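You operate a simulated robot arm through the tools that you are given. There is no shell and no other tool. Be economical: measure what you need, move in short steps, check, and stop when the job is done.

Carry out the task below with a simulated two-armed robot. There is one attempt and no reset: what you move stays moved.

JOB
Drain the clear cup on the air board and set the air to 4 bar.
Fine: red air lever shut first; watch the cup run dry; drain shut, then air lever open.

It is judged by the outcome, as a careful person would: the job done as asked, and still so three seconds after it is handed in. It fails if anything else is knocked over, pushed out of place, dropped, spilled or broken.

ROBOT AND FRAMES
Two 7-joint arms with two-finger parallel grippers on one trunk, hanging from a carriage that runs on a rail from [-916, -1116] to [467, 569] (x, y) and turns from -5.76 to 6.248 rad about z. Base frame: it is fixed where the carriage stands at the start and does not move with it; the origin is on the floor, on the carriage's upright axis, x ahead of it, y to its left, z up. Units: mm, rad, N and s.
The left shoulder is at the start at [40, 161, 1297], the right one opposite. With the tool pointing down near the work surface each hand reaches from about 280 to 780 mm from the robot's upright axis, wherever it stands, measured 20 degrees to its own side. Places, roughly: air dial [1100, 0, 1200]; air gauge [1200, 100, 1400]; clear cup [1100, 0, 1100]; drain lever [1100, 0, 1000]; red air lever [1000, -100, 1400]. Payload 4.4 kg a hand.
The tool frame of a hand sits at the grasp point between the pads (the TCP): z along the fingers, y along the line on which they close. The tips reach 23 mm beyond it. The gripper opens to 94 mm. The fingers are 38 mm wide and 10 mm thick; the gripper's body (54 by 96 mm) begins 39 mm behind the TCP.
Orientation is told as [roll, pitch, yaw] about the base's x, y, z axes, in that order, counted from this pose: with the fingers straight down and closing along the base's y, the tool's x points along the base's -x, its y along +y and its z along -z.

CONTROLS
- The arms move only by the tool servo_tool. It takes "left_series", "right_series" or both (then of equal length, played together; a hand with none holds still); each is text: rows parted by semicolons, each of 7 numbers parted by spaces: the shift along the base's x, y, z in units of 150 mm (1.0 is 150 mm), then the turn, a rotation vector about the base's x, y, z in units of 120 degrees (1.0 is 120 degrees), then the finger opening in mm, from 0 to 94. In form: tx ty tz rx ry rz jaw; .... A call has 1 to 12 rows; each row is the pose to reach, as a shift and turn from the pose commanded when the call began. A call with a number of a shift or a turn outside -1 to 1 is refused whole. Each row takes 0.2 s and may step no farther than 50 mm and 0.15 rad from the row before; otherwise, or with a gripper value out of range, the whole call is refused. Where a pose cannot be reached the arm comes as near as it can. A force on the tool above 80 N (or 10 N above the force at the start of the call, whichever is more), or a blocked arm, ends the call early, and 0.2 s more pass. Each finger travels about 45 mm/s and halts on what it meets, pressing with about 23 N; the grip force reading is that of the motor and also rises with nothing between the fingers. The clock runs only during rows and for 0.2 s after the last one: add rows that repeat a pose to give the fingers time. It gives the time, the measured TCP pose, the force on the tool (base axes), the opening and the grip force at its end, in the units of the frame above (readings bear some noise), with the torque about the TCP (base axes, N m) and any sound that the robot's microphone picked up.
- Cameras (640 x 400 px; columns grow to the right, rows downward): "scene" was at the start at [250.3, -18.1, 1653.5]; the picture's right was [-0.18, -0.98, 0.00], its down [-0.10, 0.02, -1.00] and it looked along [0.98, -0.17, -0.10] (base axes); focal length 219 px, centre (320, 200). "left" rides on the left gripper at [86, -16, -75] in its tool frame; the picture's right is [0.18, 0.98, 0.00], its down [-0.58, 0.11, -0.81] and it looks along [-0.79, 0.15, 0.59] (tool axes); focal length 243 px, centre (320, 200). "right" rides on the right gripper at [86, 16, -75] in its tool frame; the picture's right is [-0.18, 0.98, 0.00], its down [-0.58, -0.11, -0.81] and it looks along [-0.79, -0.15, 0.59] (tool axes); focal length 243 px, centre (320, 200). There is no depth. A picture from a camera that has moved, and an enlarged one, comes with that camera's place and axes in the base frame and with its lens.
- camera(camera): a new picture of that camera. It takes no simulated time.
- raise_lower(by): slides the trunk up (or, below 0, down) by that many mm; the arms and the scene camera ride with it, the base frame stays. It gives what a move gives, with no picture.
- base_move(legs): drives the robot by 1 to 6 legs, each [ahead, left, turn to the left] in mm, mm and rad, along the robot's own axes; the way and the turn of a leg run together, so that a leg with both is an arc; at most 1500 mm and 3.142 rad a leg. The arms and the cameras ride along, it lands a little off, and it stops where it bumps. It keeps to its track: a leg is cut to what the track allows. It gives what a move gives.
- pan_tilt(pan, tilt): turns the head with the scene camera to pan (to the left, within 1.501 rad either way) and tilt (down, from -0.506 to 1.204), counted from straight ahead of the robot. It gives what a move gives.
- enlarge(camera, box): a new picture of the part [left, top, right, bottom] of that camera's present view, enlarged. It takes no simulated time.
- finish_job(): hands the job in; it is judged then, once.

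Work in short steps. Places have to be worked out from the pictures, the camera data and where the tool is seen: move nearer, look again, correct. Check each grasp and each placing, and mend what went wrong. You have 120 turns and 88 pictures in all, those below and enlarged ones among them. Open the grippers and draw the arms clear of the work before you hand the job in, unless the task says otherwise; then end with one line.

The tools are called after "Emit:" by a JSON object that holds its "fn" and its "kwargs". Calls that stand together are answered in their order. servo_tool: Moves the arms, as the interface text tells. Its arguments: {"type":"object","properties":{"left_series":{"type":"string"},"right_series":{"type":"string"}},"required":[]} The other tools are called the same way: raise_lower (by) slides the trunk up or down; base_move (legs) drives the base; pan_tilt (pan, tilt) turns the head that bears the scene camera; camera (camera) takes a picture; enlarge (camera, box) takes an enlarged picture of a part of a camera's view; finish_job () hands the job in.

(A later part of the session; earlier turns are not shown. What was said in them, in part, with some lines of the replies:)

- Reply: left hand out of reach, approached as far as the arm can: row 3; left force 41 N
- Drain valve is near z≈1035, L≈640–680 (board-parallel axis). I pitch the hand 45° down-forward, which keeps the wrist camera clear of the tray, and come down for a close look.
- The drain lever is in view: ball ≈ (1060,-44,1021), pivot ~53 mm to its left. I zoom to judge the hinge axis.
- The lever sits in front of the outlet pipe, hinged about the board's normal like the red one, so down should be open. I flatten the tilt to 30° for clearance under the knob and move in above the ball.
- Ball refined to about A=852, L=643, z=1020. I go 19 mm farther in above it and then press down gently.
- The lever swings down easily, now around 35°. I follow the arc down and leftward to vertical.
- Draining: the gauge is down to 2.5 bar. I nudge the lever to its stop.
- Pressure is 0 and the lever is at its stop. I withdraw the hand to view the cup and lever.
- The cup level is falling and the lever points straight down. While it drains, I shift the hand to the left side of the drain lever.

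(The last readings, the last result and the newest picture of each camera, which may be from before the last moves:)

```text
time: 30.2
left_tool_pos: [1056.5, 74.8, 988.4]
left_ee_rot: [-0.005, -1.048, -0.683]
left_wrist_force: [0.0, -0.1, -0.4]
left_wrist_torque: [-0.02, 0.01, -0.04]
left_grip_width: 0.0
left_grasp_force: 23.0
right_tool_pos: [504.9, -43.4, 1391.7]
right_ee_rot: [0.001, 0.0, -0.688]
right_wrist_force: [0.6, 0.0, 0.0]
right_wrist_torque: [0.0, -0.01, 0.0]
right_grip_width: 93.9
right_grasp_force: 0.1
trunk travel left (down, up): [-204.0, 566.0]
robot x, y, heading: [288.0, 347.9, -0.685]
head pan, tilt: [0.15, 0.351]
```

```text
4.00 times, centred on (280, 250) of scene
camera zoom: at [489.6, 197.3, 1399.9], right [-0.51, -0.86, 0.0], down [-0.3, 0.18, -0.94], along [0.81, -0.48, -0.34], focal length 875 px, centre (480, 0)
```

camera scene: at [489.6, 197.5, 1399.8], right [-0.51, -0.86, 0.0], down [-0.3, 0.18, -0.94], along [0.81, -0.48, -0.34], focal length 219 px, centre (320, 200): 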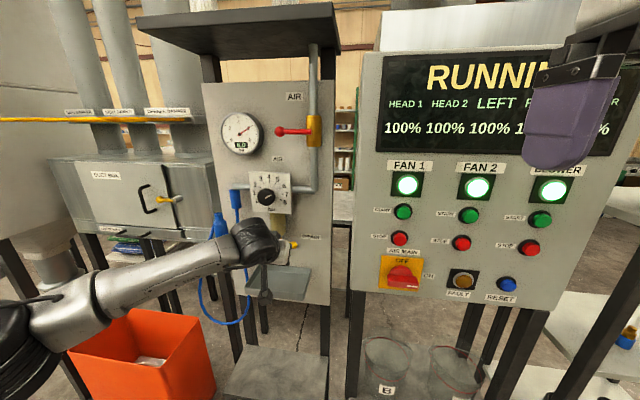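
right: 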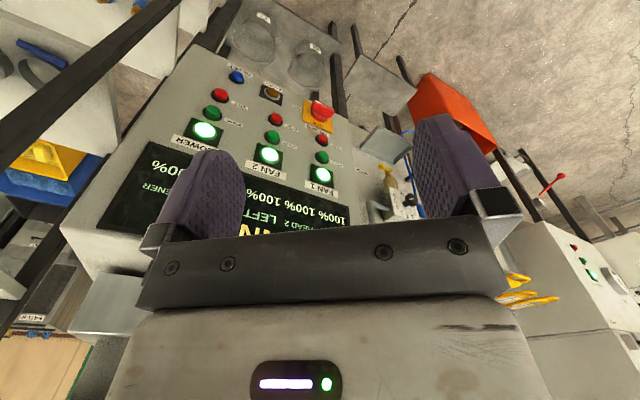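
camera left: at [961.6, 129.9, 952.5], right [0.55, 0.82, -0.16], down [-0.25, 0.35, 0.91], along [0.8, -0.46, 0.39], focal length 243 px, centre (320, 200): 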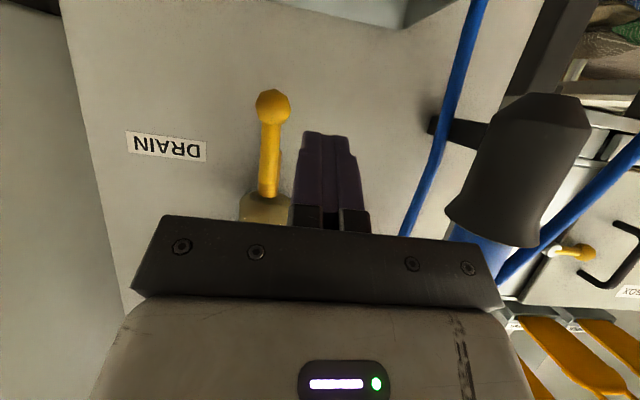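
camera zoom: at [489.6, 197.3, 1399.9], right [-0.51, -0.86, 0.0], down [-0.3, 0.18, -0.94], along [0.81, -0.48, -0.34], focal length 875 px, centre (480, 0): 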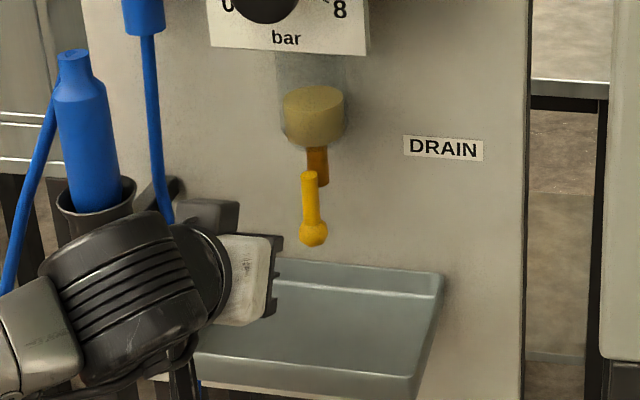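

Level drops steadily; roughly 5 s remain. I hold still and wait.

Emit:
{"fn": "servo_tool", "kwargs": {"left_series": "0 0 0 0 0 0 0; 0 0 0 0 0 0 0; 0 0 0 0 0 0 0; 0 0 0 0 0 0 0; 0 0 0 0 0 0 0; 0 0 0 0 0 0 0; 0 0 0 0 0 0 0; 0 0 0 0 0 0 0; 0 0 0 0 0 0 0; 0 0 0 0 0 0 0; 0 0 0 0 0 0 0; 0 0 0 0 0 0 0"}}

Emit:
{"fn": "servo_tool", "kwargs": {"left_series": "0 0 0 0 0 0 0; 0 0 0 0 0 0 0; 0 0 0 0 0 0 0; 0 0 0 0 0 0 0; 0 0 0 0 0 0 0; 0 0 0 0 0 0 0; 0 0 0 0 0 0 0; 0 0 0 0 0 0 0; 0 0 0 0 0 0 0; 0 0 0 0 0 0 0; 0 0 0 0 0 0 0; 0 0 0 0 0 0 0"}}

Emit:
{"fn": "enlarge", "kwargs": {"camera": "scene", "box": [240, 200, 320, 300]}}

```text
time: 32.8
left_tool_pos: [1055.9, 73.6, 989.1]
left_ee_rot: [-0.007, -1.048, -0.683]
left_wrist_force: [-0.3, -0.4, 0.8]
left_wrist_torque: [-0.01, 0.03, 0.03]
left_grip_width: 0.0
left_grasp_force: 23.1
right_tool_pos: [504.2, -43.6, 1390.6]
right_ee_rot: [-0.002, 0.0, -0.687]
right_wrist_force: [-0.3, 0.1, 0.0]
right_wrist_torque: [-0.02, 0.0, 0.0]
right_grip_width: 93.9
right_grasp_force: 0.0
trunk travel left (down, up): [-204.0, 566.0]
robot x, y, heading: [281.5, 348.9, -0.692]
head pan, tilt: [0.15, 0.351]
```

```text
time: 35.4
left_tool_pos: [1055.8, 73.4, 989.9]
left_ee_rot: [-0.003, -1.049, -0.685]
left_wrist_force: [0.0, 0.2, 0.1]
left_wrist_torque: [-0.02, -0.02, -0.03]
left_grip_width: 0.0
left_grasp_force: 22.9
right_tool_pos: [503.3, -43.7, 1391.6]
right_ee_rot: [0.001, 0.001, -0.687]
right_wrist_force: [0.6, -0.1, 0.7]
right_wrist_torque: [-0.01, -0.03, -0.01]
right_grip_width: 94.3
right_grasp_force: 0.0
trunk travel left (down, up): [-204.0, 566.0]
robot x, y, heading: [284.6, 347.8, -0.691]
head pan, tilt: [0.15, 0.351]
```

```text
4.00 times, centred on (280, 250) of scene
camera zoom: at [489.6, 197.3, 1399.9], right [-0.51, -0.86, 0.0], down [-0.3, 0.18, -0.94], along [0.81, -0.48, -0.34], focal length 875 px, centre (480, 0)
```

zoom: 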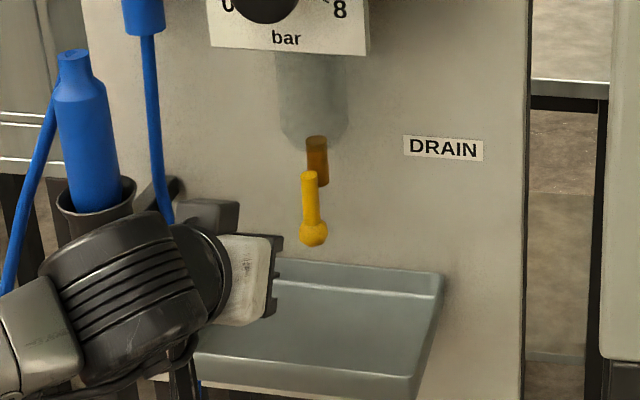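

The cup looks dry. I move in on the lever's left side, giving it a little more drain time.

Emit:
{"fn": "servo_tool", "kwargs": {"left_series": "0.02 0.02 0 0 0 0 0; 0.13 -0.07 0 0 0 0 0; 0.25 -0.17 0 0 0 0 0; 0.367 -0.267 0 0 0 0 0; 0.367 -0.267 0 0 0 0 0; 0.367 -0.267 0 0 0 0 0; 0.367 -0.267 0 0 0 0 0"}}

Emit:
{"fn": "camera", "kwargs": {"camera": "left"}}

Emit:
{"fn": "enlarge", "kwargs": {"camera": "scene", "box": [240, 200, 320, 300]}}

```text
time: 37.0
left_tool_pos: [1109.0, 31.6, 988.8]
left_ee_rot: [-0.006, -1.049, -0.683]
left_wrist_force: [-0.4, 0.3, 1.2]
left_wrist_torque: [-0.03, 0.01, 0.0]
left_grip_width: 0.0
left_grasp_force: 23.2
right_tool_pos: [504.4, -44.4, 1390.3]
right_ee_rot: [0.0, 0.0, -0.689]
right_wrist_force: [0.5, 0.0, 0.1]
right_wrist_torque: [0.02, -0.01, 0.05]
right_grip_width: 93.9
right_grasp_force: 0.1
trunk travel left (down, up): [-204.0, 566.0]
robot x, y, heading: [287.2, 347.9, -0.688]
head pan, tilt: [0.15, 0.351]
```

```text
49 pictures are left
camera left: at [1016.3, 89.0, 952.1], right [0.55, 0.82, -0.16], down [-0.25, 0.35, 0.91], along [0.8, -0.46, 0.39], focal length 243 px, centre (320, 200)
```

left: 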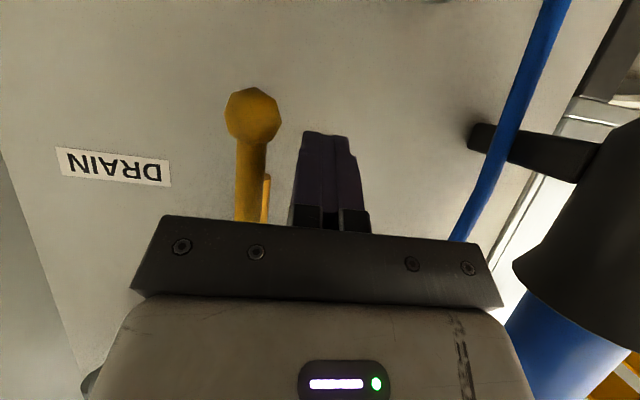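

```text
4.00 times, centred on (280, 250) of scene
camera zoom: at [489.6, 197.4, 1399.9], right [-0.51, -0.86, 0.0], down [-0.3, 0.18, -0.94], along [0.81, -0.48, -0.34], focal length 875 px, centre (480, 0)
```

zoom: 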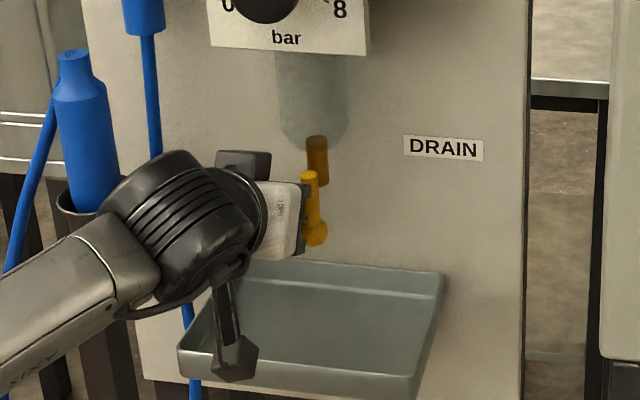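

The cup is dry. I push the drain lever back right, following its arc to about 60°.

Emit:
{"fn": "servo_tool", "kwargs": {"left_series": "-0.03 -0.036 0 0 0 0 0; -0.059 -0.072 0 0 0 0 0; -0.101 -0.124 -0.03 0 0 0 0; -0.14 -0.17 -0.053 0 0 0 0; -0.165 -0.2 -0.058 0 0 0 0; -0.19 -0.232 -0.06 0 0 0 0; -0.214 -0.26 -0.063 0 0 0 0; -0.237 -0.289 -0.065 0 0 0 0"}}

Emit:
{"fn": "camera", "kwargs": {"camera": "left"}}

```text
time: 38.8
left_tool_pos: [1073.6, -11.0, 976.9]
left_ee_rot: [-0.006, -1.049, -0.682]
left_wrist_force: [-0.2, 0.9, -1.0]
left_wrist_torque: [-0.01, 0.03, 0.0]
left_grip_width: 0.0
left_grasp_force: 23.4
right_tool_pos: [504.1, -44.7, 1390.6]
right_ee_rot: [-0.002, 0.0, -0.688]
right_wrist_force: [0.2, 0.2, 0.6]
right_wrist_torque: [-0.01, 0.02, 0.01]
right_grip_width: 93.9
right_grasp_force: 0.0
trunk travel left (down, up): [-204.0, 566.0]
robot x, y, heading: [288.5, 351.3, -0.687]
head pan, tilt: [0.15, 0.351]
```

```text
47 pictures are left
camera left: at [980.6, 45.6, 941.8], right [0.55, 0.82, -0.16], down [-0.25, 0.35, 0.91], along [0.8, -0.46, 0.39], focal length 243 px, centre (320, 200)
```

left: 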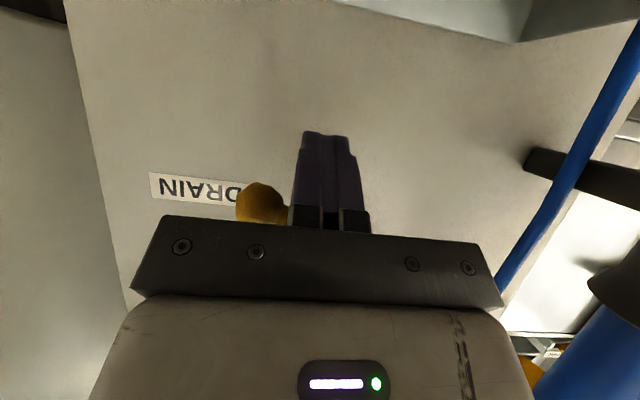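

Lever is about 60° back. I push up beneath the rod toward horizontal.

Emit:
{"fn": "servo_tool", "kwargs": {"left_series": "-0.03 -0.036 0.03 0 0 0 0; -0.055 -0.068 0.07 0 0 0 0; -0.072 -0.088 0.11 0 0 0 0; -0.08 -0.098 0.15 0 0 0 0"}}

Emit:
{"fn": "camera", "kwargs": {"camera": "left"}}

Emit:
{"fn": "enlarge", "kwargs": {"camera": "scene", "box": [240, 200, 320, 300]}}

```text
time: 39.8
left_tool_pos: [1065.1, -18.1, 993.5]
left_ee_rot: [0.007, -1.039, -0.686]
left_wrist_force: [15.6, 14.3, -27.0]
left_wrist_torque: [0.15, 0.24, 0.18]
left_grip_width: 0.0
left_grasp_force: 23.5
right_tool_pos: [503.7, -40.7, 1389.0]
right_ee_rot: [0.001, 0.001, -0.687]
right_wrist_force: [-0.3, -0.2, -0.2]
right_wrist_torque: [-0.02, 0.0, 0.01]
right_grip_width: 93.9
right_grasp_force: 0.1
trunk travel left (down, up): [-204.0, 566.0]
robot x, y, heading: [287.0, 351.1, -0.688]
head pan, tilt: [0.15, 0.351]
```

```text
46 pictures are left
camera left: at [970.1, 38.1, 958.2], right [0.55, 0.82, -0.16], down [-0.24, 0.33, 0.91], along [0.8, -0.46, 0.38], focal length 243 px, centre (320, 200)
```

left: 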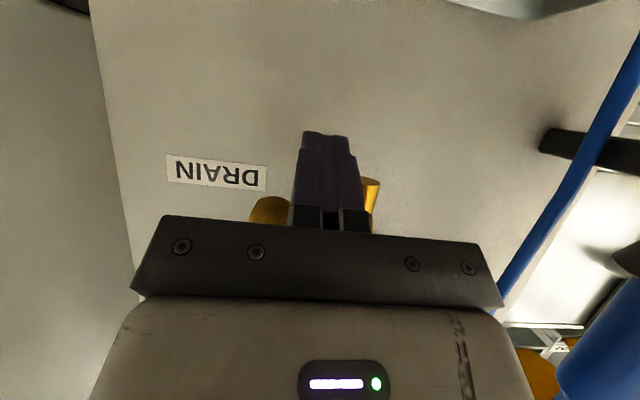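

```text
4.00 times, centred on (280, 250) of scene
camera zoom: at [489.6, 200.3, 1398.8], right [-0.51, -0.86, 0.0], down [-0.3, 0.18, -0.94], along [0.81, -0.48, -0.35], focal length 875 px, centre (480, 0)
```

zoom: 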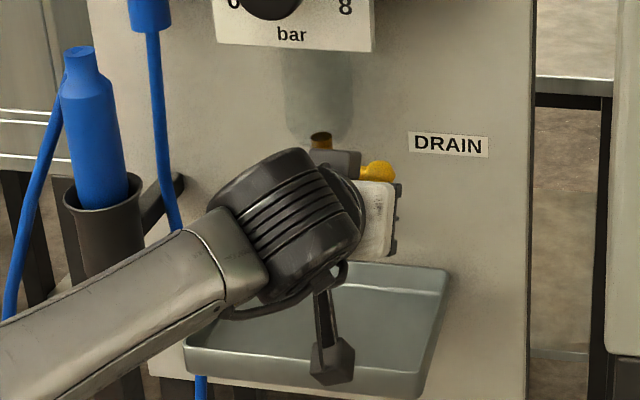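

The ball is back at its original shut position and the stop resists with ~30 N. I drop slightly and retreat to check.

Emit:
{"fn": "servo_tool", "kwargs": {"left_series": "0 0 -0.1 0 0 0 0; -0.08 0.06 -0.16 0 0 0 0; -0.25 0.2 -0.16 0 0 0 0; -0.45 0.37 -0.16 0 0 0 0; -0.6 0.49 -0.16 0 0 0 0; -0.6 0.49 -0.16 0 0 0 0"}}

Emit:
{"fn": "camera", "kwargs": {"camera": "left"}}

Emit:
{"fn": "enlarge", "kwargs": {"camera": "scene", "box": [220, 100, 330, 300]}}

```text
time: 41.2
left_tool_pos: [972.8, 48.1, 977.6]
left_ee_rot: [-0.006, -1.051, -0.683]
left_wrist_force: [-0.8, -0.6, -0.1]
left_wrist_torque: [0.01, 0.0, 0.0]
left_grip_width: 0.0
left_grasp_force: 22.9
right_tool_pos: [504.0, -44.4, 1391.1]
right_ee_rot: [0.0, 0.001, -0.688]
right_wrist_force: [-1.2, -0.5, -0.5]
right_wrist_torque: [-0.02, 0.0, 0.01]
right_grip_width: 93.9
right_grasp_force: 0.2
trunk travel left (down, up): [-204.0, 566.0]
robot x, y, heading: [283.2, 346.2, -0.684]
head pan, tilt: [0.15, 0.351]
```

```text
44 pictures are left
camera left: at [879.4, 104.5, 940.7], right [0.55, 0.82, -0.16], down [-0.25, 0.35, 0.91], along [0.8, -0.46, 0.39], focal length 243 px, centre (320, 200)
```

left: 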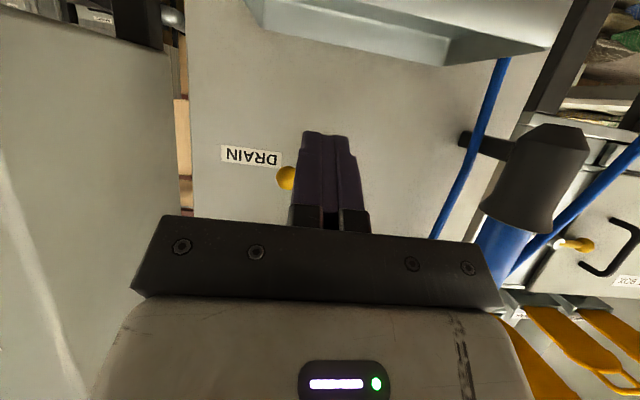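

```text
2.00 times, centred on (275, 200) of scene
camera zoom: at [489.7, 196.9, 1400.0], right [-0.51, -0.86, 0.0], down [-0.3, 0.18, -0.94], along [0.81, -0.48, -0.34], focal length 438 px, centre (410, 200)
```

zoom: 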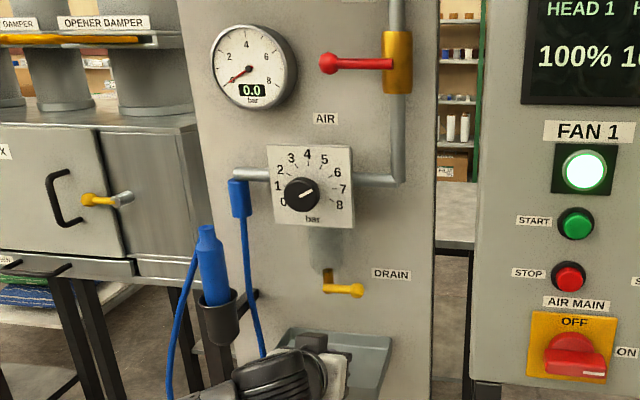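

Drain is shut and the cup empty. Next is the air lever: I back off, raise the trunk and level the hand.

Emit:
{"fn": "servo_tool", "kwargs": {"left_series": "-0.15 0.12 0 -0.04 -0.048 0 0; -0.3 0.246 0 -0.0795 -0.0965 0 0; -0.4 0.33 0 -0.119 -0.145 0 0; -0.4 0.33 0 -0.159 -0.193 0 0; -0.4 0.33 0 -0.159 -0.193 0 0"}}

Emit:
{"fn": "raise_lower", "kwargs": {"by": 230}}

```text
time: 42.4
left_tool_pos: [932.6, 67.1, 978.4]
left_ee_rot: [-0.016, -1.247, -0.69]
left_wrist_force: [0.7, 0.4, -0.7]
left_wrist_torque: [0.02, -0.03, -0.01]
left_grip_width: 0.0
left_grasp_force: 23.0
left hand out of reach, approached as far as the arm can: row 2, 3, 4, 5
right_tool_pos: [503.6, -43.7, 1391.1]
right_ee_rot: [0.001, 0.001, -0.689]
right_wrist_force: [1.0, 0.1, 0.4]
right_wrist_torque: [-0.03, 0.0, 0.01]
right_grip_width: 94.0
right_grasp_force: 0.1
trunk travel left (down, up): [-204.0, 566.0]
robot x, y, heading: [286.4, 349.6, -0.686]
head pan, tilt: [0.15, 0.351]
```

```text
time: 44.8
left_tool_pos: [931.4, 67.7, 1207.4]
left_ee_rot: [-0.015, -1.247, -0.691]
left_wrist_force: [0.1, -0.4, -0.4]
left_wrist_torque: [0.0, 0.02, 0.0]
left_grip_width: 0.1
left_grasp_force: 23.0
right_tool_pos: [503.3, -44.3, 1620.3]
right_ee_rot: [0.001, 0.001, -0.689]
right_wrist_force: [-0.1, 0.1, 0.3]
right_wrist_torque: [-0.03, 0.02, 0.02]
right_grip_width: 94.2
right_grasp_force: 0.1
trunk travel left (down, up): [-434.0, 336.0]
robot x, y, heading: [283.2, 349.7, -0.686]
head pan, tilt: [0.15, 0.351]
```

The arm reached only 71° pitch there. I rise 110 mm first and see where it lands.

Emit:
{"fn": "servo_tool", "kwargs": {"left_series": "0 0 0.25 0 0 0 0; 0 0 0.5 0 0 0 0; 0 0 0.75 0 0 0 0; 0 0 0.75 0 0 0 0"}}

```text
time: 45.8
left_tool_pos: [932.2, 66.1, 1322.3]
left_ee_rot: [-0.015, -1.246, -0.689]
left_wrist_force: [-0.3, 0.0, 0.4]
left_wrist_torque: [-0.01, 0.06, 0.04]
left_grip_width: 0.1
left_grasp_force: 22.9
right_tool_pos: [503.2, -44.0, 1622.3]
right_ee_rot: [0.0, -0.001, -0.689]
right_wrist_force: [-0.6, 0.2, 0.5]
right_wrist_torque: [-0.04, 0.03, -0.02]
right_grip_width: 93.9
right_grasp_force: 0.1
trunk travel left (down, up): [-434.0, 336.0]
robot x, y, heading: [288.9, 346.9, -0.687]
head pan, tilt: [0.15, 0.351]
```

Now I level the hand and approach beneath the red lever, staying 100 mm short.

Emit:
{"fn": "servo_tool", "kwargs": {"left_series": "0.06 -0.05 0 -0.033 -0.04 0 0; 0.13 -0.105 0.02 -0.066 -0.08 0 0; 0.2 -0.16 0.04 -0.0985 -0.1196 0 0; 0.26 -0.21 0.04 -0.0985 -0.1196 0 0; 0.26 -0.21 0.04 -0.0985 -0.1196 0 0"}}

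Emit:
{"fn": "camera", "kwargs": {"camera": "left"}}

Emit:
{"fn": "camera", "kwargs": {"camera": "scene"}}

```text
time: 47.0
left_tool_pos: [965.8, 70.6, 1334.0]
left_ee_rot: [-0.003, -1.454, -0.706]
left_wrist_force: [-0.6, 0.8, 0.2]
left_wrist_torque: [0.0, 0.02, 0.01]
left_grip_width: 0.1
left_grasp_force: 22.8
left hand out of reach, approached as far as the arm can: row 2, 3, 4, 5
right_tool_pos: [502.6, -44.6, 1622.5]
right_ee_rot: [0.0, -0.001, -0.687]
right_wrist_force: [0.1, 0.1, -0.5]
right_wrist_torque: [-0.03, -0.03, -0.02]
right_grip_width: 93.8
right_grasp_force: 0.1
trunk travel left (down, up): [-434.0, 336.0]
robot x, y, heading: [285.4, 350.7, -0.688]
head pan, tilt: [0.15, 0.351]
```

```text
42 pictures are left
camera left: at [891.6, 112.1, 1258.3], right [0.62, 0.76, -0.18], down [-0.49, 0.56, 0.67], along [0.61, -0.33, 0.72], focal length 243 px, centre (320, 200)
```

left: 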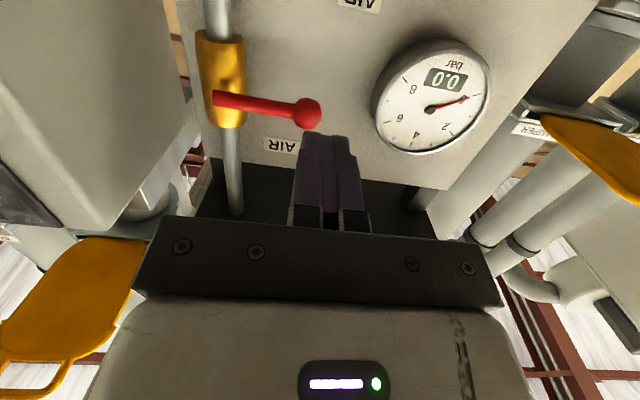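

```text
41 pictures are left
camera scene: at [489.5, 197.3, 1629.9], right [-0.51, -0.86, 0.0], down [-0.3, 0.18, -0.94], along [0.81, -0.48, -0.34], focal length 219 px, centre (320, 200)
```

scene: 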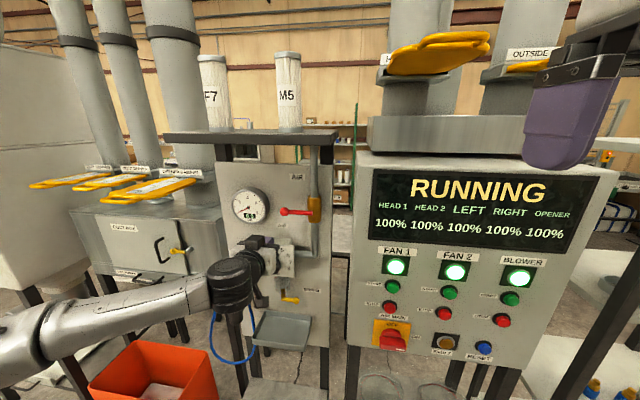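

Ball is at L≈660, z≈1368, gauge 0.0. I slide forward under the rod.

Emit:
{"fn": "servo_tool", "kwargs": {"left_series": "0.095 -0.116 0 0 0 0 0; 0.19 -0.231 0 0 0 0 0; 0.284 -0.347 0 0 0 0 0; 0.378 -0.462 0 0 0 0 0; 0.473 -0.578 0 0 0 0 0; 0.473 -0.578 0 0 0 0 0"}}

Emit:
{"fn": "camera", "kwargs": {"camera": "left"}}

```text
time: 48.4
left_tool_pos: [1037.6, -16.3, 1333.4]
left_ee_rot: [-0.002, -1.453, -0.707]
left_wrist_force: [-0.1, 0.0, -0.1]
left_wrist_torque: [0.02, 0.01, -0.03]
left_grip_width: 0.2
left_grasp_force: 23.0
right_tool_pos: [503.8, -43.5, 1620.8]
right_ee_rot: [0.0, 0.0, -0.687]
right_wrist_force: [0.5, -0.5, -0.7]
right_wrist_torque: [0.02, -0.01, 0.01]
right_grip_width: 94.0
right_grasp_force: 0.0
trunk travel left (down, up): [-434.0, 336.0]
robot x, y, heading: [287.6, 347.9, -0.687]
head pan, tilt: [0.15, 0.351]
```

```text
40 pictures are left
camera left: at [963.2, 25.7, 1258.0], right [0.62, 0.76, -0.18], down [-0.49, 0.56, 0.67], along [0.61, -0.33, 0.72], focal length 243 px, centre (320, 200)
```

left: 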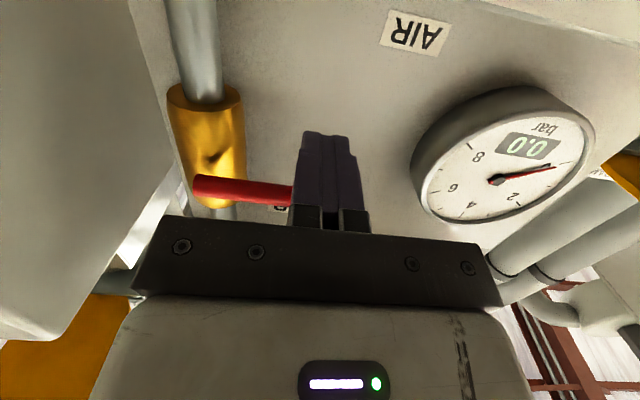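

In place beneath the rod. I push up and around the arc to ~60°.

Emit:
{"fn": "servo_tool", "kwargs": {"left_series": "0 0 0.08 0 0 0 0; 0.012 0.015 0.16 0 0 0 0; 0.025 0.031 0.233 0 0 0 0; 0.021 0.026 0.3 0 0 0 0; 0.017 0.02 0.373 0 0 0 0; 0.004 0.005 0.44 0 0 0 0; -0.008 -0.01 0.5 0 0 0 0; -0.034 -0.041 0.56 0 0 0 0; -0.059 -0.072 0.613 0 0 0 0"}}

Emit:
{"fn": "camera", "kwargs": {"camera": "left"}}

```text
time: 50.4
left_tool_pos: [1027.5, -25.2, 1426.1]
left_ee_rot: [-0.006, -1.455, -0.7]
left_wrist_force: [1.8, 1.7, 0.2]
left_wrist_torque: [-0.01, 0.02, 0.03]
left_grip_width: 0.1
left_grasp_force: 23.2
right_tool_pos: [503.0, -43.7, 1621.5]
right_ee_rot: [0.0, 0.0, -0.686]
right_wrist_force: [-0.5, 0.3, -0.1]
right_wrist_torque: [-0.01, -0.03, -0.02]
right_grip_width: 94.0
right_grasp_force: 0.1
trunk travel left (down, up): [-434.0, 336.0]
robot x, y, heading: [285.2, 346.7, -0.686]
head pan, tilt: [0.15, 0.351]
```

```text
39 pictures are left
camera left: at [953.9, 16.9, 1349.7], right [0.62, 0.76, -0.18], down [-0.49, 0.56, 0.67], along [0.61, -0.33, 0.72], focal length 243 px, centre (320, 200)
```

left: 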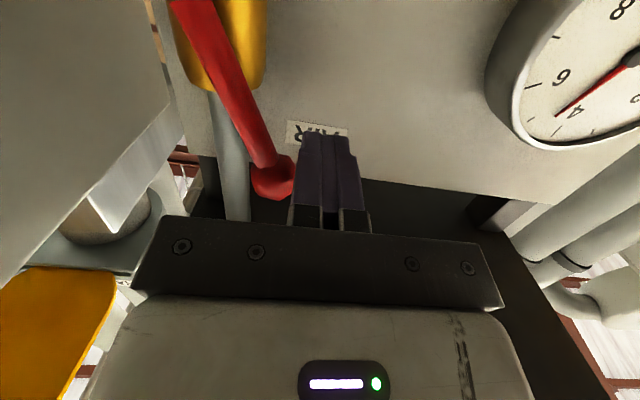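

Lever is at ~60° and pressure is returning. I continue to vertical and its stop.

Emit:
{"fn": "servo_tool", "kwargs": {"left_series": "-0.038 -0.046 0.04 0 0 0 0; -0.076 -0.093 0.08 0 0 0 0; -0.12 -0.147 0.11 0 0 0 0; -0.152 -0.185 0.13 0 0 0 0; -0.173 -0.211 0.133 0 0 0 0; -0.195 -0.237 0.133 0 0 0 0; -0.211 -0.258 0.133 0 0 0 0"}}

Emit:
{"fn": "camera", "kwargs": {"camera": "left"}}

Emit:
{"fn": "enlarge", "kwargs": {"camera": "scene", "box": [225, 165, 335, 315]}}

```text
time: 52.0
left_tool_pos: [1006.4, -50.9, 1444.3]
left_ee_rot: [0.012, -1.449, -0.691]
left_wrist_force: [19.4, 46.7, -8.6]
left_wrist_torque: [-0.36, 0.34, 1.04]
left_grip_width: 0.1
left_grasp_force: 23.0
right_tool_pos: [506.2, -40.2, 1620.4]
right_ee_rot: [0.003, 0.003, -0.684]
right_wrist_force: [0.9, 0.3, -0.9]
right_wrist_torque: [-0.03, 0.01, 0.01]
right_grip_width: 94.0
right_grasp_force: 0.0
trunk travel left (down, up): [-434.0, 336.0]
robot x, y, heading: [287.2, 348.7, -0.683]
head pan, tilt: [0.15, 0.351]
```

```text
38 pictures are left
camera left: at [931.0, -10.7, 1368.2], right [0.6, 0.78, -0.18], down [-0.5, 0.54, 0.68], along [0.62, -0.32, 0.71], focal length 243 px, centre (320, 200)
```

left: 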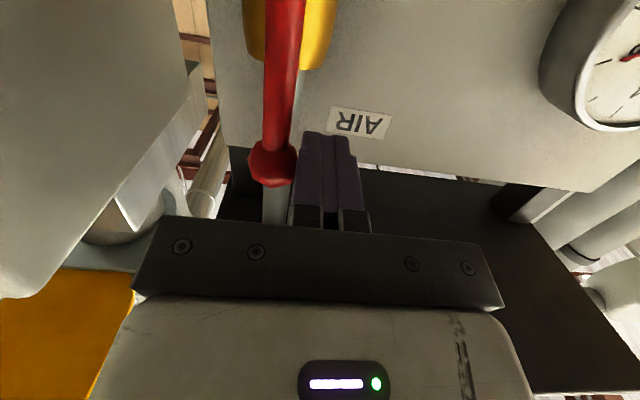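

```text
2.67 times, centred on (280, 240) of scene
camera zoom: at [490.8, 201.0, 1629.3], right [-0.51, -0.86, 0.0], down [-0.29, 0.18, -0.94], along [0.81, -0.48, -0.35], focal length 583 px, centre (427, 93)
```

zoom: 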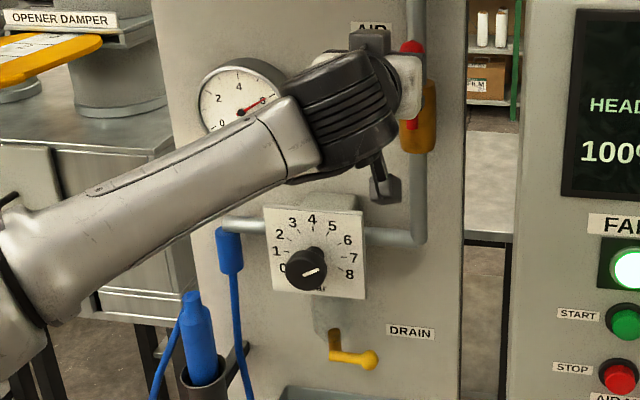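

Lever is at its open stop and pressure is back near 6. I back away, then lower the trunk 200 mm for the dial.

Emit:
{"fn": "servo_tool", "kwargs": {"left_series": "0.06 0.073 0 0 0 0 0; -0.05 0.16 0 0 0 0 0; -0.25 0.32 -0.05 0 0 0 0; -0.45 0.48 -0.1 0 0 0 0; -0.55 0.56 -0.1 0 0 0 0; -0.55 0.56 -0.1 0 0 0 0"}}

Emit:
{"fn": "raise_lower", "kwargs": {"by": -200}}

Emit:
{"fn": "enlarge", "kwargs": {"camera": "scene", "box": [220, 100, 330, 300]}}

Emit:
{"fn": "camera", "kwargs": {"camera": "left"}}

```text
time: 53.4
left_tool_pos: [911.0, 17.9, 1429.8]
left_ee_rot: [-0.004, -1.453, -0.703]
left_wrist_force: [0.1, -0.2, 0.8]
left_wrist_torque: [-0.01, 0.0, -0.02]
left_grip_width: 0.1
left_grasp_force: 22.9
right_tool_pos: [502.9, -43.7, 1621.1]
right_ee_rot: [0.0, 0.0, -0.687]
right_wrist_force: [0.2, -0.3, -0.5]
right_wrist_torque: [-0.03, 0.03, 0.02]
right_grip_width: 94.0
right_grasp_force: 0.0
trunk travel left (down, up): [-434.0, 336.0]
robot x, y, heading: [286.0, 347.2, -0.69]
head pan, tilt: [0.15, 0.351]
```

```text
time: 55.6
left_tool_pos: [912.4, 17.7, 1230.4]
left_ee_rot: [-0.002, -1.453, -0.705]
left_wrist_force: [0.8, 0.0, -0.1]
left_wrist_torque: [-0.01, -0.02, 0.02]
left_grip_width: 0.0
left_grasp_force: 23.2
right_tool_pos: [503.8, -43.2, 1420.8]
right_ee_rot: [0.0, 0.0, -0.689]
right_wrist_force: [0.4, 1.4, 0.0]
right_wrist_torque: [-0.03, -0.01, 0.01]
right_grip_width: 94.0
right_grasp_force: 0.1
trunk travel left (down, up): [-234.0, 536.0]
robot x, y, heading: [288.2, 348.6, -0.686]
head pan, tilt: [0.15, 0.351]
```

```text
2.00 times, centred on (275, 200) of scene
camera zoom: at [489.7, 197.2, 1430.0], right [-0.51, -0.86, 0.0], down [-0.3, 0.18, -0.94], along [0.81, -0.48, -0.34], focal length 438 px, centre (410, 200)
```

zoom: 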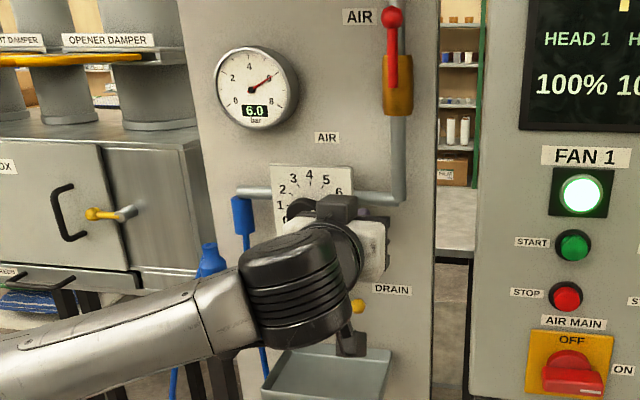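

```text
35 pictures are left
camera left: at [838.7, 60.5, 1154.3], right [0.62, 0.76, -0.18], down [-0.49, 0.56, 0.67], along [0.61, -0.33, 0.72], focal length 243 px, centre (320, 200)
```

left: 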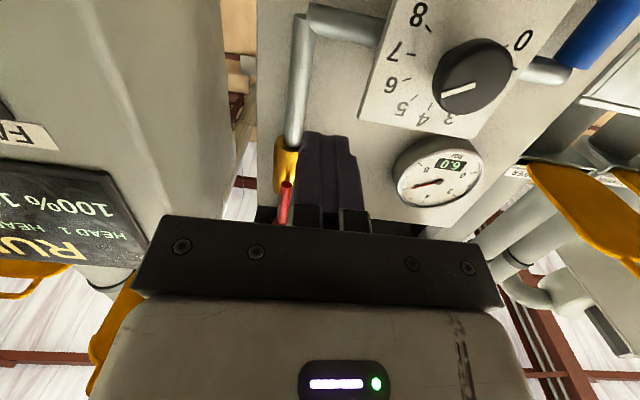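

Air is open, gauge 6.0. The knob face is at A≈790, L≈696, z≈1200, with the plate at A≈830. I open the jaw, level the hand, and line up on the knob axis.

Emit:
{"fn": "servo_tool", "kwargs": {"left_series": "0.127 0.155 -0.05 -0.012 -0.015 0 20; 0.254 0.31 -0.1 -0.024 -0.03 0 40; 0.38 0.464 -0.15 -0.036 -0.0435 0 60; 0.47 0.5 -0.2 -0.036 -0.0435 0 70; 0.594 0.409 -0.2 -0.036 -0.0435 0 80; 0.594 0.409 -0.2 -0.036 -0.0435 0 80; 0.594 0.409 -0.2 -0.036 -0.0435 0 80; 0.594 0.409 -0.2 -0.036 -0.0435 0 80; 0.594 0.409 -0.2 -0.036 -0.0435 0 80"}}

Emit:
{"fn": "camera", "kwargs": {"camera": "left"}}

```text
time: 57.6
left_tool_pos: [1010.0, 90.5, 1199.9]
left_ee_rot: [0.452, -1.566, -1.16]
left_wrist_force: [-0.1, -0.6, 0.2]
left_wrist_torque: [-0.01, -0.04, 0.03]
left_grip_width: 80.0
left_grasp_force: 0.0
left hand out of reach, approached as far as the arm can: row 4, 5, 6, 7, 8, 9
right_tool_pos: [502.8, -45.1, 1421.0]
right_ee_rot: [0.0, 0.001, -0.687]
right_wrist_force: [0.2, -1.2, -0.1]
right_wrist_torque: [-0.02, -0.01, 0.01]
right_grip_width: 94.0
right_grasp_force: 0.0
trunk travel left (down, up): [-234.0, 536.0]
robot x, y, heading: [289.0, 347.3, -0.683]
head pan, tilt: [0.15, 0.351]
```

```text
34 pictures are left
camera left: at [943.1, 126.7, 1115.0], right [0.64, 0.75, -0.18], down [-0.54, 0.61, 0.58], along [0.55, -0.28, 0.79], focal length 243 px, centre (320, 200)
```

left: 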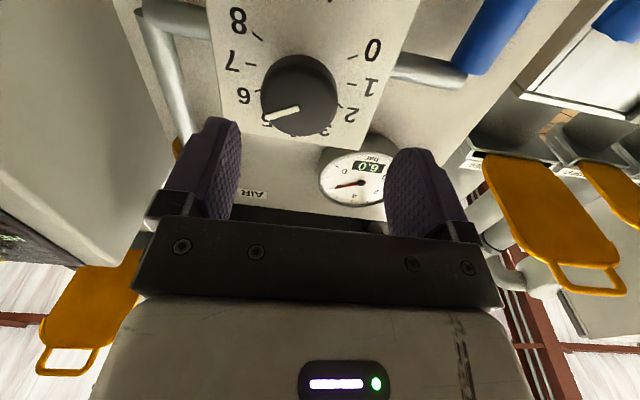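

Knob center confirmed at L≈694, z≈1198; my TCP is at L=710. I correct sideways and move in to A≈793.

Emit:
{"fn": "servo_tool", "kwargs": {"left_series": "-0.063 -0.077 -0.01 0 0 0 80; 0.03 -0.15 -0.01 0 0 0 80; 0.12 -0.225 -0.01 0 0 0 80; 0.21 -0.3 -0.01 0 0 0 80; 0.297 -0.373 -0.01 0 0 0 80; 0.297 -0.373 -0.01 0 0 0 80"}}

Emit:
{"fn": "camera", "kwargs": {"camera": "left"}}

Emit:
{"fn": "camera", "kwargs": {"camera": "scene"}}

```text
time: 59.0
left_tool_pos: [1055.8, 34.2, 1198.5]
left_ee_rot: [1.349, -1.569, -2.058]
left_wrist_force: [-0.2, 0.0, -0.3]
left_wrist_torque: [-0.02, 0.01, 0.04]
left_grip_width: 79.9
left_grasp_force: 0.1
left hand out of reach, approached as far as the arm can: row 1, 2, 3, 4
right_tool_pos: [503.9, -44.6, 1420.9]
right_ee_rot: [0.0, -0.001, -0.688]
right_wrist_force: [0.4, 0.2, -0.7]
right_wrist_torque: [0.0, 0.0, 0.0]
right_grip_width: 94.1
right_grasp_force: 0.1
trunk travel left (down, up): [-234.0, 536.0]
robot x, y, heading: [284.6, 349.8, -0.683]
head pan, tilt: [0.15, 0.351]
```

```text
33 pictures are left
camera left: at [987.9, 70.3, 1113.8], right [0.64, 0.75, -0.18], down [-0.54, 0.61, 0.58], along [0.55, -0.27, 0.79], focal length 243 px, centre (320, 200)
```

left: 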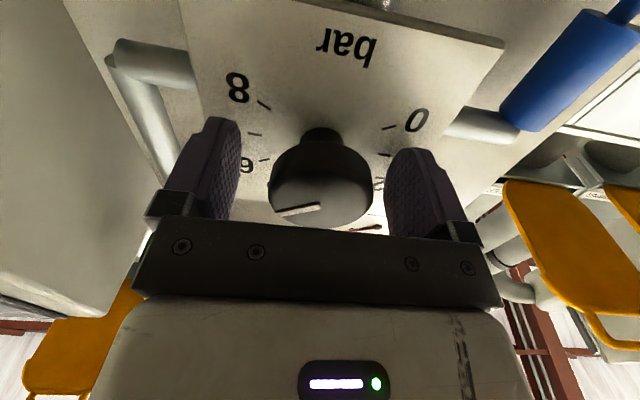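

```text
32 pictures are left
camera scene: at [489.6, 197.5, 1429.8], right [-0.51, -0.86, 0.0], down [-0.3, 0.18, -0.94], along [0.81, -0.48, -0.34], focal length 219 px, centre (320, 200)
```

scene: 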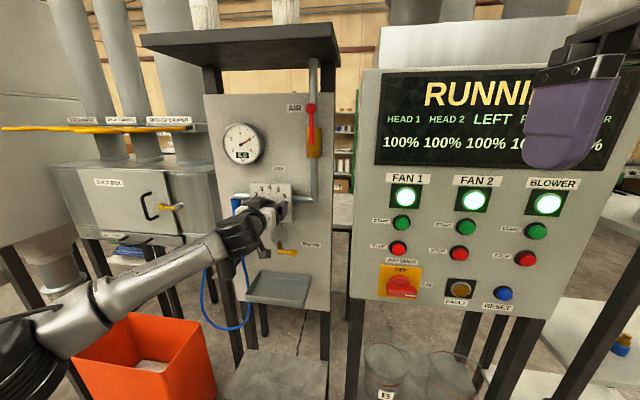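

The knob sits between the pads, about 4 mm off-centre. I centre and close on it.

Emit:
{"fn": "servo_tool", "kwargs": {"left_series": "0.017 0.02 0 0 0 0 70; 0.017 0.02 0 0 0 0 55; 0.017 0.02 0 0 0 0 45; 0.017 0.02 0 0 0 0 38; 0.017 0.02 0 0 0 0 38; 0.017 0.02 0 0 0 0 38; 0.017 0.02 0 0 0 0 38"}}

Emit:
{"fn": "camera", "kwargs": {"camera": "left"}}

```text
time: 60.6
left_tool_pos: [1054.5, 34.2, 1199.0]
left_ee_rot: [3.008, -1.568, 2.564]
left_wrist_force: [-9.9, -9.4, 3.8]
left_wrist_torque: [0.1, 0.09, -0.55]
left_grip_width: 47.3
left_grasp_force: 44.9
right_tool_pos: [503.3, -45.5, 1420.4]
right_ee_rot: [-0.002, -0.001, -0.687]
right_wrist_force: [-0.3, 0.1, -1.1]
right_wrist_torque: [0.03, 0.0, 0.0]
right_grip_width: 94.3
right_grasp_force: 0.0
trunk travel left (down, up): [-234.0, 536.0]
robot x, y, heading: [287.2, 347.2, -0.689]
head pan, tilt: [0.15, 0.351]
```

```text
31 pictures are left
camera left: at [988.8, 70.6, 1113.5], right [0.64, 0.74, -0.18], down [-0.54, 0.61, 0.58], along [0.54, -0.27, 0.79], focal length 243 px, centre (320, 200)
```

left: 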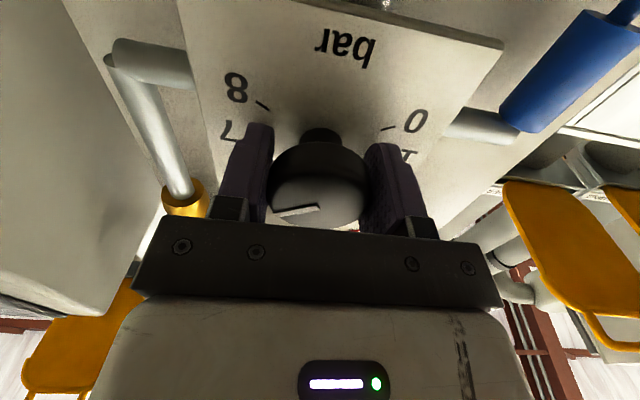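

Gripped at 47 mm. I relax the sideways offset and turn counter-clockwise 20° as a test.

Emit:
{"fn": "servo_tool", "kwargs": {"left_series": "-0.013 -0.015 0 0 0 0 38; -0.013 -0.015 0 -0.043 0.0353 0 38; -0.013 -0.015 0 -0.086 0.0707 0 38; -0.013 -0.015 0 -0.129 0.106 0 38; -0.013 -0.015 0 -0.129 0.106 0 38"}}

Emit:
{"fn": "camera", "kwargs": {"camera": "left"}}

Emit:
{"fn": "enlarge", "kwargs": {"camera": "scene", "box": [210, 110, 320, 220]}}

```text
time: 61.8
left_tool_pos: [1054.7, 32.8, 1198.7]
left_ee_rot: [-1.59, -1.217, 0.868]
left_wrist_force: [-21.5, -24.8, 9.2]
left_wrist_torque: [0.1, 0.02, -0.08]
left_grip_width: 47.3
left_grasp_force: 45.5
left hand out of reach, approached as far as the arm can: row 3, 4, 5
right_tool_pos: [501.9, -48.3, 1421.6]
right_ee_rot: [-0.003, -0.001, -0.687]
right_wrist_force: [0.8, -0.2, 0.1]
right_wrist_torque: [0.0, -0.02, 0.02]
right_grip_width: 93.9
right_grasp_force: 0.1
trunk travel left (down, up): [-234.0, 536.0]
robot x, y, heading: [287.3, 343.4, -0.688]
head pan, tilt: [0.15, 0.351]
```

```text
30 pictures are left
camera left: at [970.4, 48.9, 1124.0], right [0.57, 0.64, -0.51], down [-0.41, 0.76, 0.5], along [0.71, -0.08, 0.7], focal length 243 px, centre (320, 200)
```

left: 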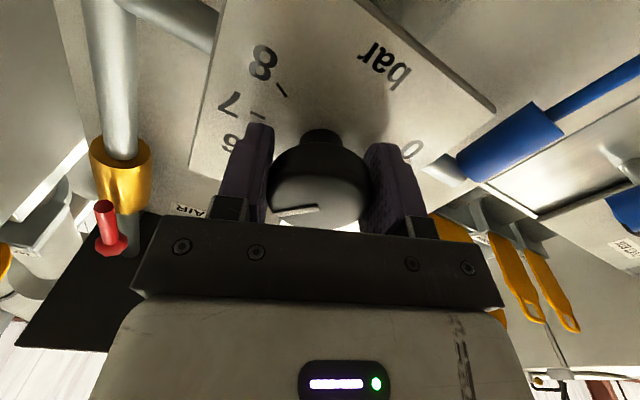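

```text
3.64 times, centred on (265, 165) of scene
camera zoom: at [487.9, 194.1, 1430.1], right [-0.51, -0.86, 0.0], down [-0.3, 0.17, -0.94], along [0.81, -0.48, -0.34], focal length 796 px, centre (520, 327)
```

zoom: 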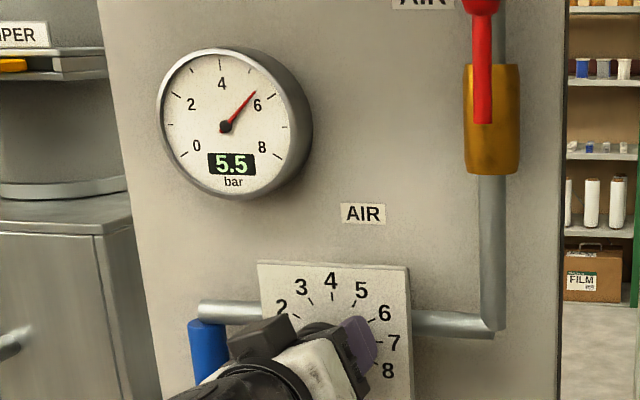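

Direction is right (5.5 bar), but the wrist is near a limit and side force is growing. I release, to regrip from a more clockwise angle.

Emit:
{"fn": "servo_tool", "kwargs": {"left_series": "0 0 0 0 0 0 60; 0 0 0 0 0 0 80; 0 0 0 0 0 0 80; 0 0 0 0 0 0 80; 0 0 0 0 0 0 80"}}

Emit:
{"fn": "enlarge", "kwargs": {"camera": "scene", "box": [210, 110, 320, 220]}}

```text
time: 63.0
left_tool_pos: [1062.0, 42.9, 1197.7]
left_ee_rot: [-1.581, -1.223, 0.874]
left_wrist_force: [-0.1, 0.7, -0.1]
left_wrist_torque: [-0.02, -0.01, -0.02]
left_grip_width: 79.9
left_grasp_force: 0.1
right_tool_pos: [504.4, -45.0, 1421.8]
right_ee_rot: [0.002, -0.001, -0.687]
right_wrist_force: [0.1, -0.9, 0.0]
right_wrist_torque: [-0.01, -0.03, 0.02]
right_grip_width: 94.1
right_grasp_force: 0.1
trunk travel left (down, up): [-234.0, 536.0]
robot x, y, heading: [287.5, 346.6, -0.688]
head pan, tilt: [0.15, 0.351]
```

```text
3.64 times, centred on (265, 165) of scene
camera zoom: at [489.6, 197.3, 1429.9], right [-0.51, -0.86, 0.0], down [-0.3, 0.18, -0.94], along [0.81, -0.48, -0.34], focal length 796 px, centre (520, 327)
```

zoom: 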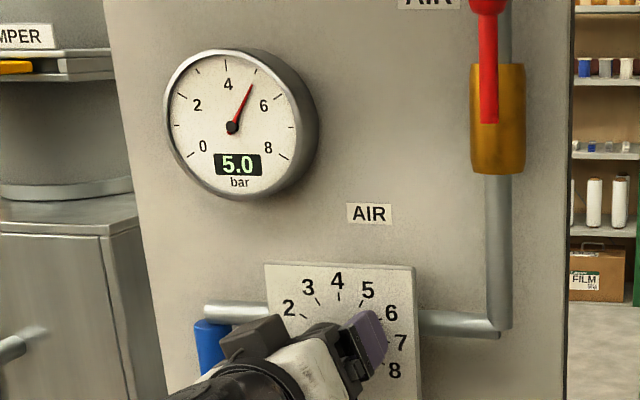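

Now at 5.0. With jaws open, I turn the hand 45° clockwise and recentre on the knob (L≈695).

Emit:
{"fn": "servo_tool", "kwargs": {"left_series": "-0.0155 -0.019 0 0.048 -0.0397 0 80; -0.031 -0.038 0 0.0967 -0.0793 0 80; -0.0465 -0.0567 0 0.145 -0.119 0 80; -0.0465 -0.0567 0 0.193 -0.159 0 80; -0.0465 -0.0567 0 0.242 -0.198 0 80; -0.0465 -0.0567 0 0.29 -0.238 0 80; -0.0465 -0.0567 0 0.29 -0.238 0 80"}}

Emit:
{"fn": "camera", "kwargs": {"camera": "left"}}

Emit:
{"fn": "enlarge", "kwargs": {"camera": "scene", "box": [210, 110, 320, 220]}}

```text
time: 64.6
left_tool_pos: [1053.8, 35.5, 1197.1]
left_ee_rot: [1.554, -1.131, -2.26]
left_wrist_force: [0.0, -0.3, 0.4]
left_wrist_torque: [0.01, 0.01, -0.01]
left_grip_width: 79.9
left_grasp_force: 0.0
right_tool_pos: [503.0, -43.6, 1421.2]
right_ee_rot: [0.001, 0.0, -0.688]
right_wrist_force: [-0.9, -0.2, 0.0]
right_wrist_torque: [0.02, -0.01, 0.01]
right_grip_width: 94.1
right_grasp_force: 0.0
trunk travel left (down, up): [-234.0, 536.0]
robot x, y, heading: [285.6, 349.0, -0.684]
head pan, tilt: [0.15, 0.351]
```

```text
27 pictures are left
camera left: at [1011.8, 100.5, 1114.7], right [0.63, 0.74, 0.25], down [-0.71, 0.41, 0.58], along [0.32, -0.54, 0.78], focal length 243 px, centre (320, 200)
```

left: 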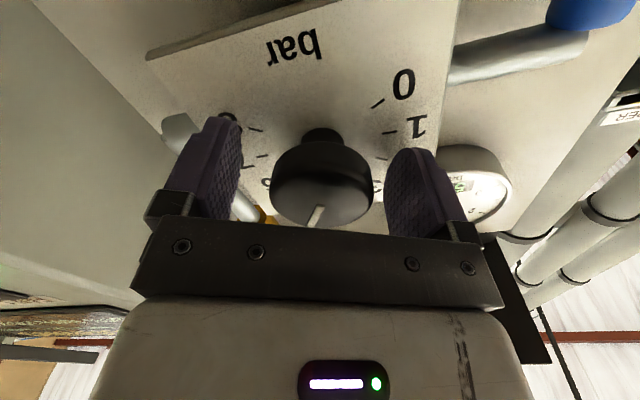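

```text
3.64 times, centred on (265, 165) of scene
camera zoom: at [489.6, 197.3, 1429.9], right [-0.51, -0.86, 0.0], down [-0.3, 0.18, -0.94], along [0.81, -0.48, -0.34], focal length 796 px, centre (520, 327)
```

zoom: 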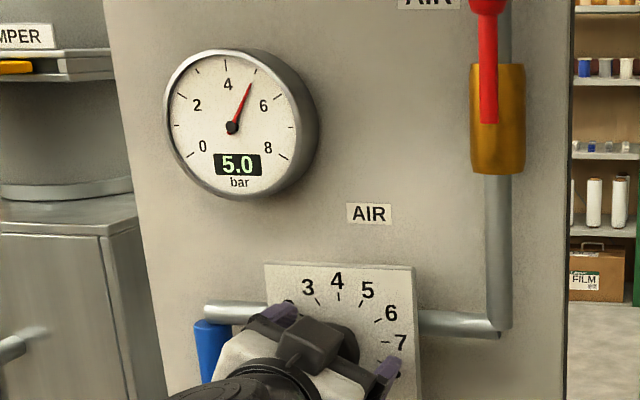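

Stable at 5.0. I close on the knob again.

Emit:
{"fn": "servo_tool", "kwargs": {"left_series": "0 0 0 0 0 0 65; 0 0 0 0 0 0 50; 0 0 0 0 0 0 40; 0 0 0 0 0 0 38; 0 0 0 0 0 0 38; 0 0 0 0 0 0 38"}}

```text
time: 66.0
left_tool_pos: [1054.1, 35.2, 1199.1]
left_ee_rot: [1.554, -1.133, -2.26]
left_wrist_force: [1.1, 3.0, 3.5]
left_wrist_torque: [0.02, 0.01, 0.13]
left_grip_width: 47.2
left_grasp_force: 45.2
right_tool_pos: [503.2, -43.2, 1421.4]
right_ee_rot: [0.0, 0.001, -0.688]
right_wrist_force: [-0.3, 0.1, 0.9]
right_wrist_torque: [-0.02, 0.01, -0.01]
right_grip_width: 94.1
right_grasp_force: 0.2
trunk travel left (down, up): [-234.0, 536.0]
robot x, y, heading: [283.8, 349.2, -0.681]
head pan, tilt: [0.15, 0.351]
```

Clean grip with little side force. I turn 30° counter-clockwise (1 bar) and let the pressure settle.

Emit:
{"fn": "servo_tool", "kwargs": {"left_series": "0 0 0 -0.048 0.0396 0 38; 0 0 0 -0.0965 0.079 0 38; 0 0 0 -0.145 0.119 0 38; 0 0 0 -0.193 0.1585 0 38; 0 0 0 -0.193 0.1585 0 38; 0 0 0 -0.193 0.1585 0 38; 0 0 0 -0.193 0.1585 0 38; 0 0 0 -0.193 0.1585 0 38; 0 0 0 -0.193 0.1585 0 38"}}

Emit:
{"fn": "enlarge", "kwargs": {"camera": "scene", "box": [210, 110, 320, 220]}}

```text
time: 68.0
left_tool_pos: [1055.3, 34.0, 1197.9]
left_ee_rot: [-1.559, -1.485, 0.85]
left_wrist_force: [-1.8, 0.5, -1.4]
left_wrist_torque: [0.19, 0.24, -0.24]
left_grip_width: 47.2
left_grasp_force: 45.0
right_tool_pos: [503.4, -44.2, 1420.9]
right_ee_rot: [0.001, -0.001, -0.688]
right_wrist_force: [0.6, -0.1, -0.4]
right_wrist_torque: [-0.01, 0.01, -0.02]
right_grip_width: 94.0
right_grasp_force: 0.0
trunk travel left (down, up): [-234.0, 536.0]
robot x, y, heading: [284.9, 347.4, -0.692]
head pan, tilt: [0.15, 0.351]
```

```text
3.64 times, centred on (265, 165) of scene
camera zoom: at [489.4, 197.4, 1429.8], right [-0.51, -0.86, 0.0], down [-0.3, 0.18, -0.94], along [0.81, -0.48, -0.34], focal length 796 px, centre (520, 327)
```

zoom: 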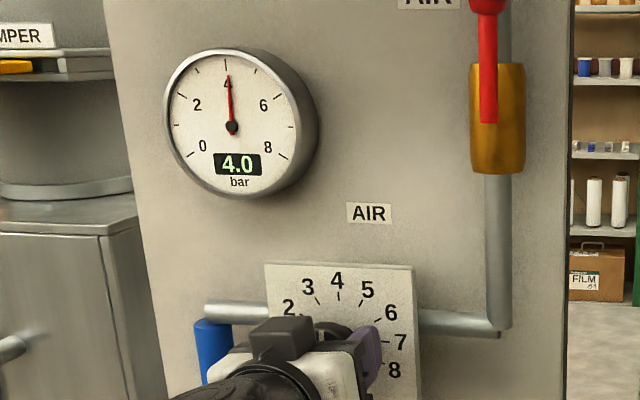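

4.0 bar on the gauge. I release and withdraw straight back.

Emit:
{"fn": "servo_tool", "kwargs": {"left_series": "0 0 0 0 0 0 60; 0 0 0 0 0 0 80; 0 0 0 0 0 0 80; 0 0 0 0 0 0 80; -0.13 0.107 0 0 0 0 80; -0.26 0.213 0 0 0 0 80; -0.39 0.32 0 0 0 0 80; -0.52 0.426 0 0 0 0 80; -0.65 0.53 0 0 0 0 80; -0.65 0.53 0 0 0 0 80"}}

Emit:
{"fn": "enlarge", "kwargs": {"camera": "scene", "box": [200, 80, 340, 300]}}

```text
time: 70.2
left_tool_pos: [966.5, 129.3, 1199.1]
left_ee_rot: [-1.554, -1.485, 0.847]
left_wrist_force: [0.1, 0.8, -0.3]
left_wrist_torque: [-0.01, -0.01, 0.0]
left_grip_width: 79.9
left_grasp_force: 0.0
left hand out of reach, approached as far as the arm can: row 5, 6, 7, 8, 9, 10
right_tool_pos: [504.2, -44.1, 1422.3]
right_ee_rot: [0.001, -0.001, -0.689]
right_wrist_force: [0.4, 0.3, -0.2]
right_wrist_torque: [0.04, 0.0, -0.02]
right_grip_width: 94.0
right_grasp_force: 0.0
trunk travel left (down, up): [-234.0, 536.0]
robot x, y, heading: [285.5, 348.8, -0.688]
head pan, tilt: [0.15, 0.351]
```

```text
1.82 times, centred on (270, 190) of scene
camera zoom: at [490.1, 196.8, 1430.1], right [-0.51, -0.86, 0.0], down [-0.29, 0.18, -0.94], along [0.81, -0.48, -0.34], focal length 398 px, centre (411, 218)
```

zoom: 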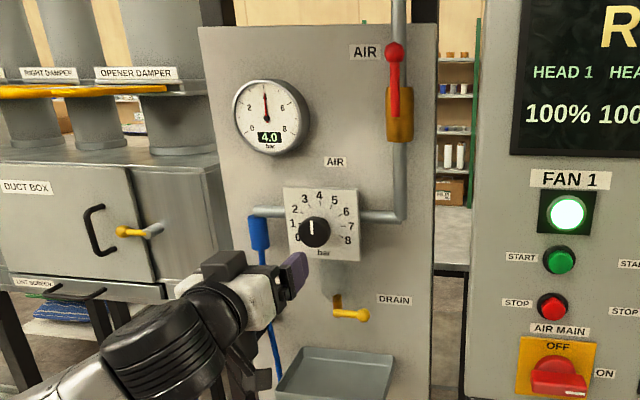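

All set: 4.0 bar, lever open, drain shut, cup empty. A last look at the whole scene for anything disturbed.

Emit:
{"fn": "camera", "kwargs": {"camera": "scene"}}

Emit:
{"fn": "camera", "kwargs": {"camera": "left"}}

```text
23 pictures are left
camera scene: at [490.1, 196.8, 1430.1], right [-0.51, -0.86, 0.0], down [-0.29, 0.18, -0.94], along [0.81, -0.48, -0.34], focal length 219 px, centre (320, 200)
```

scene: 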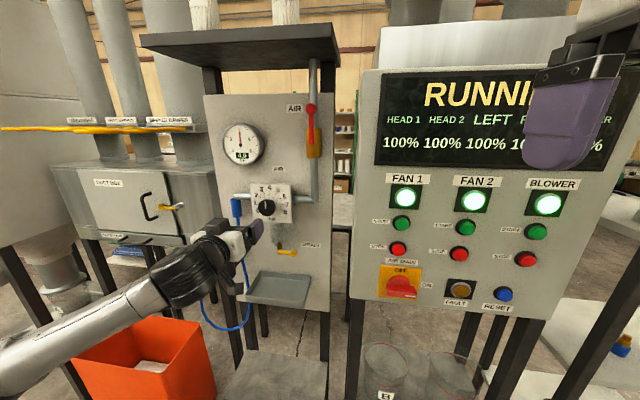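

```text
22 pictures are left
camera left: at [895.9, 161.0, 1115.2], right [0.63, 0.73, -0.27], down [-0.51, 0.64, 0.57], along [0.59, -0.22, 0.78], focal length 243 px, centre (320, 200)
```

left: 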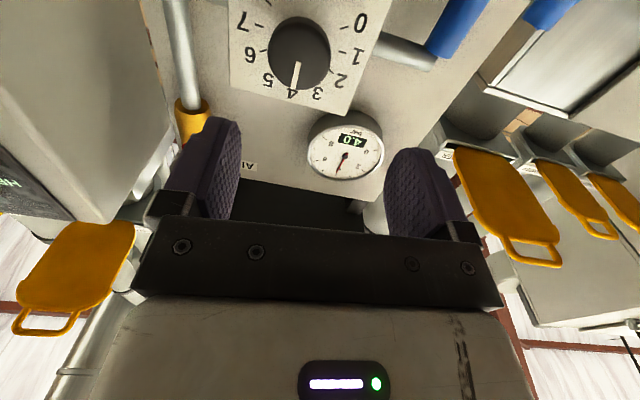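

The dial points at 4, the gauge reads 4.0, and the hand is open and clear of the board. I hand the job in.

Emit:
{"fn": "finish_job", "kwargs": {}}

```text
The job is handed in.
```

The clear cup is drained dry, the drain lever is shut, the red air lever is open again, and both the dial and the gauge read 4.0 bar.
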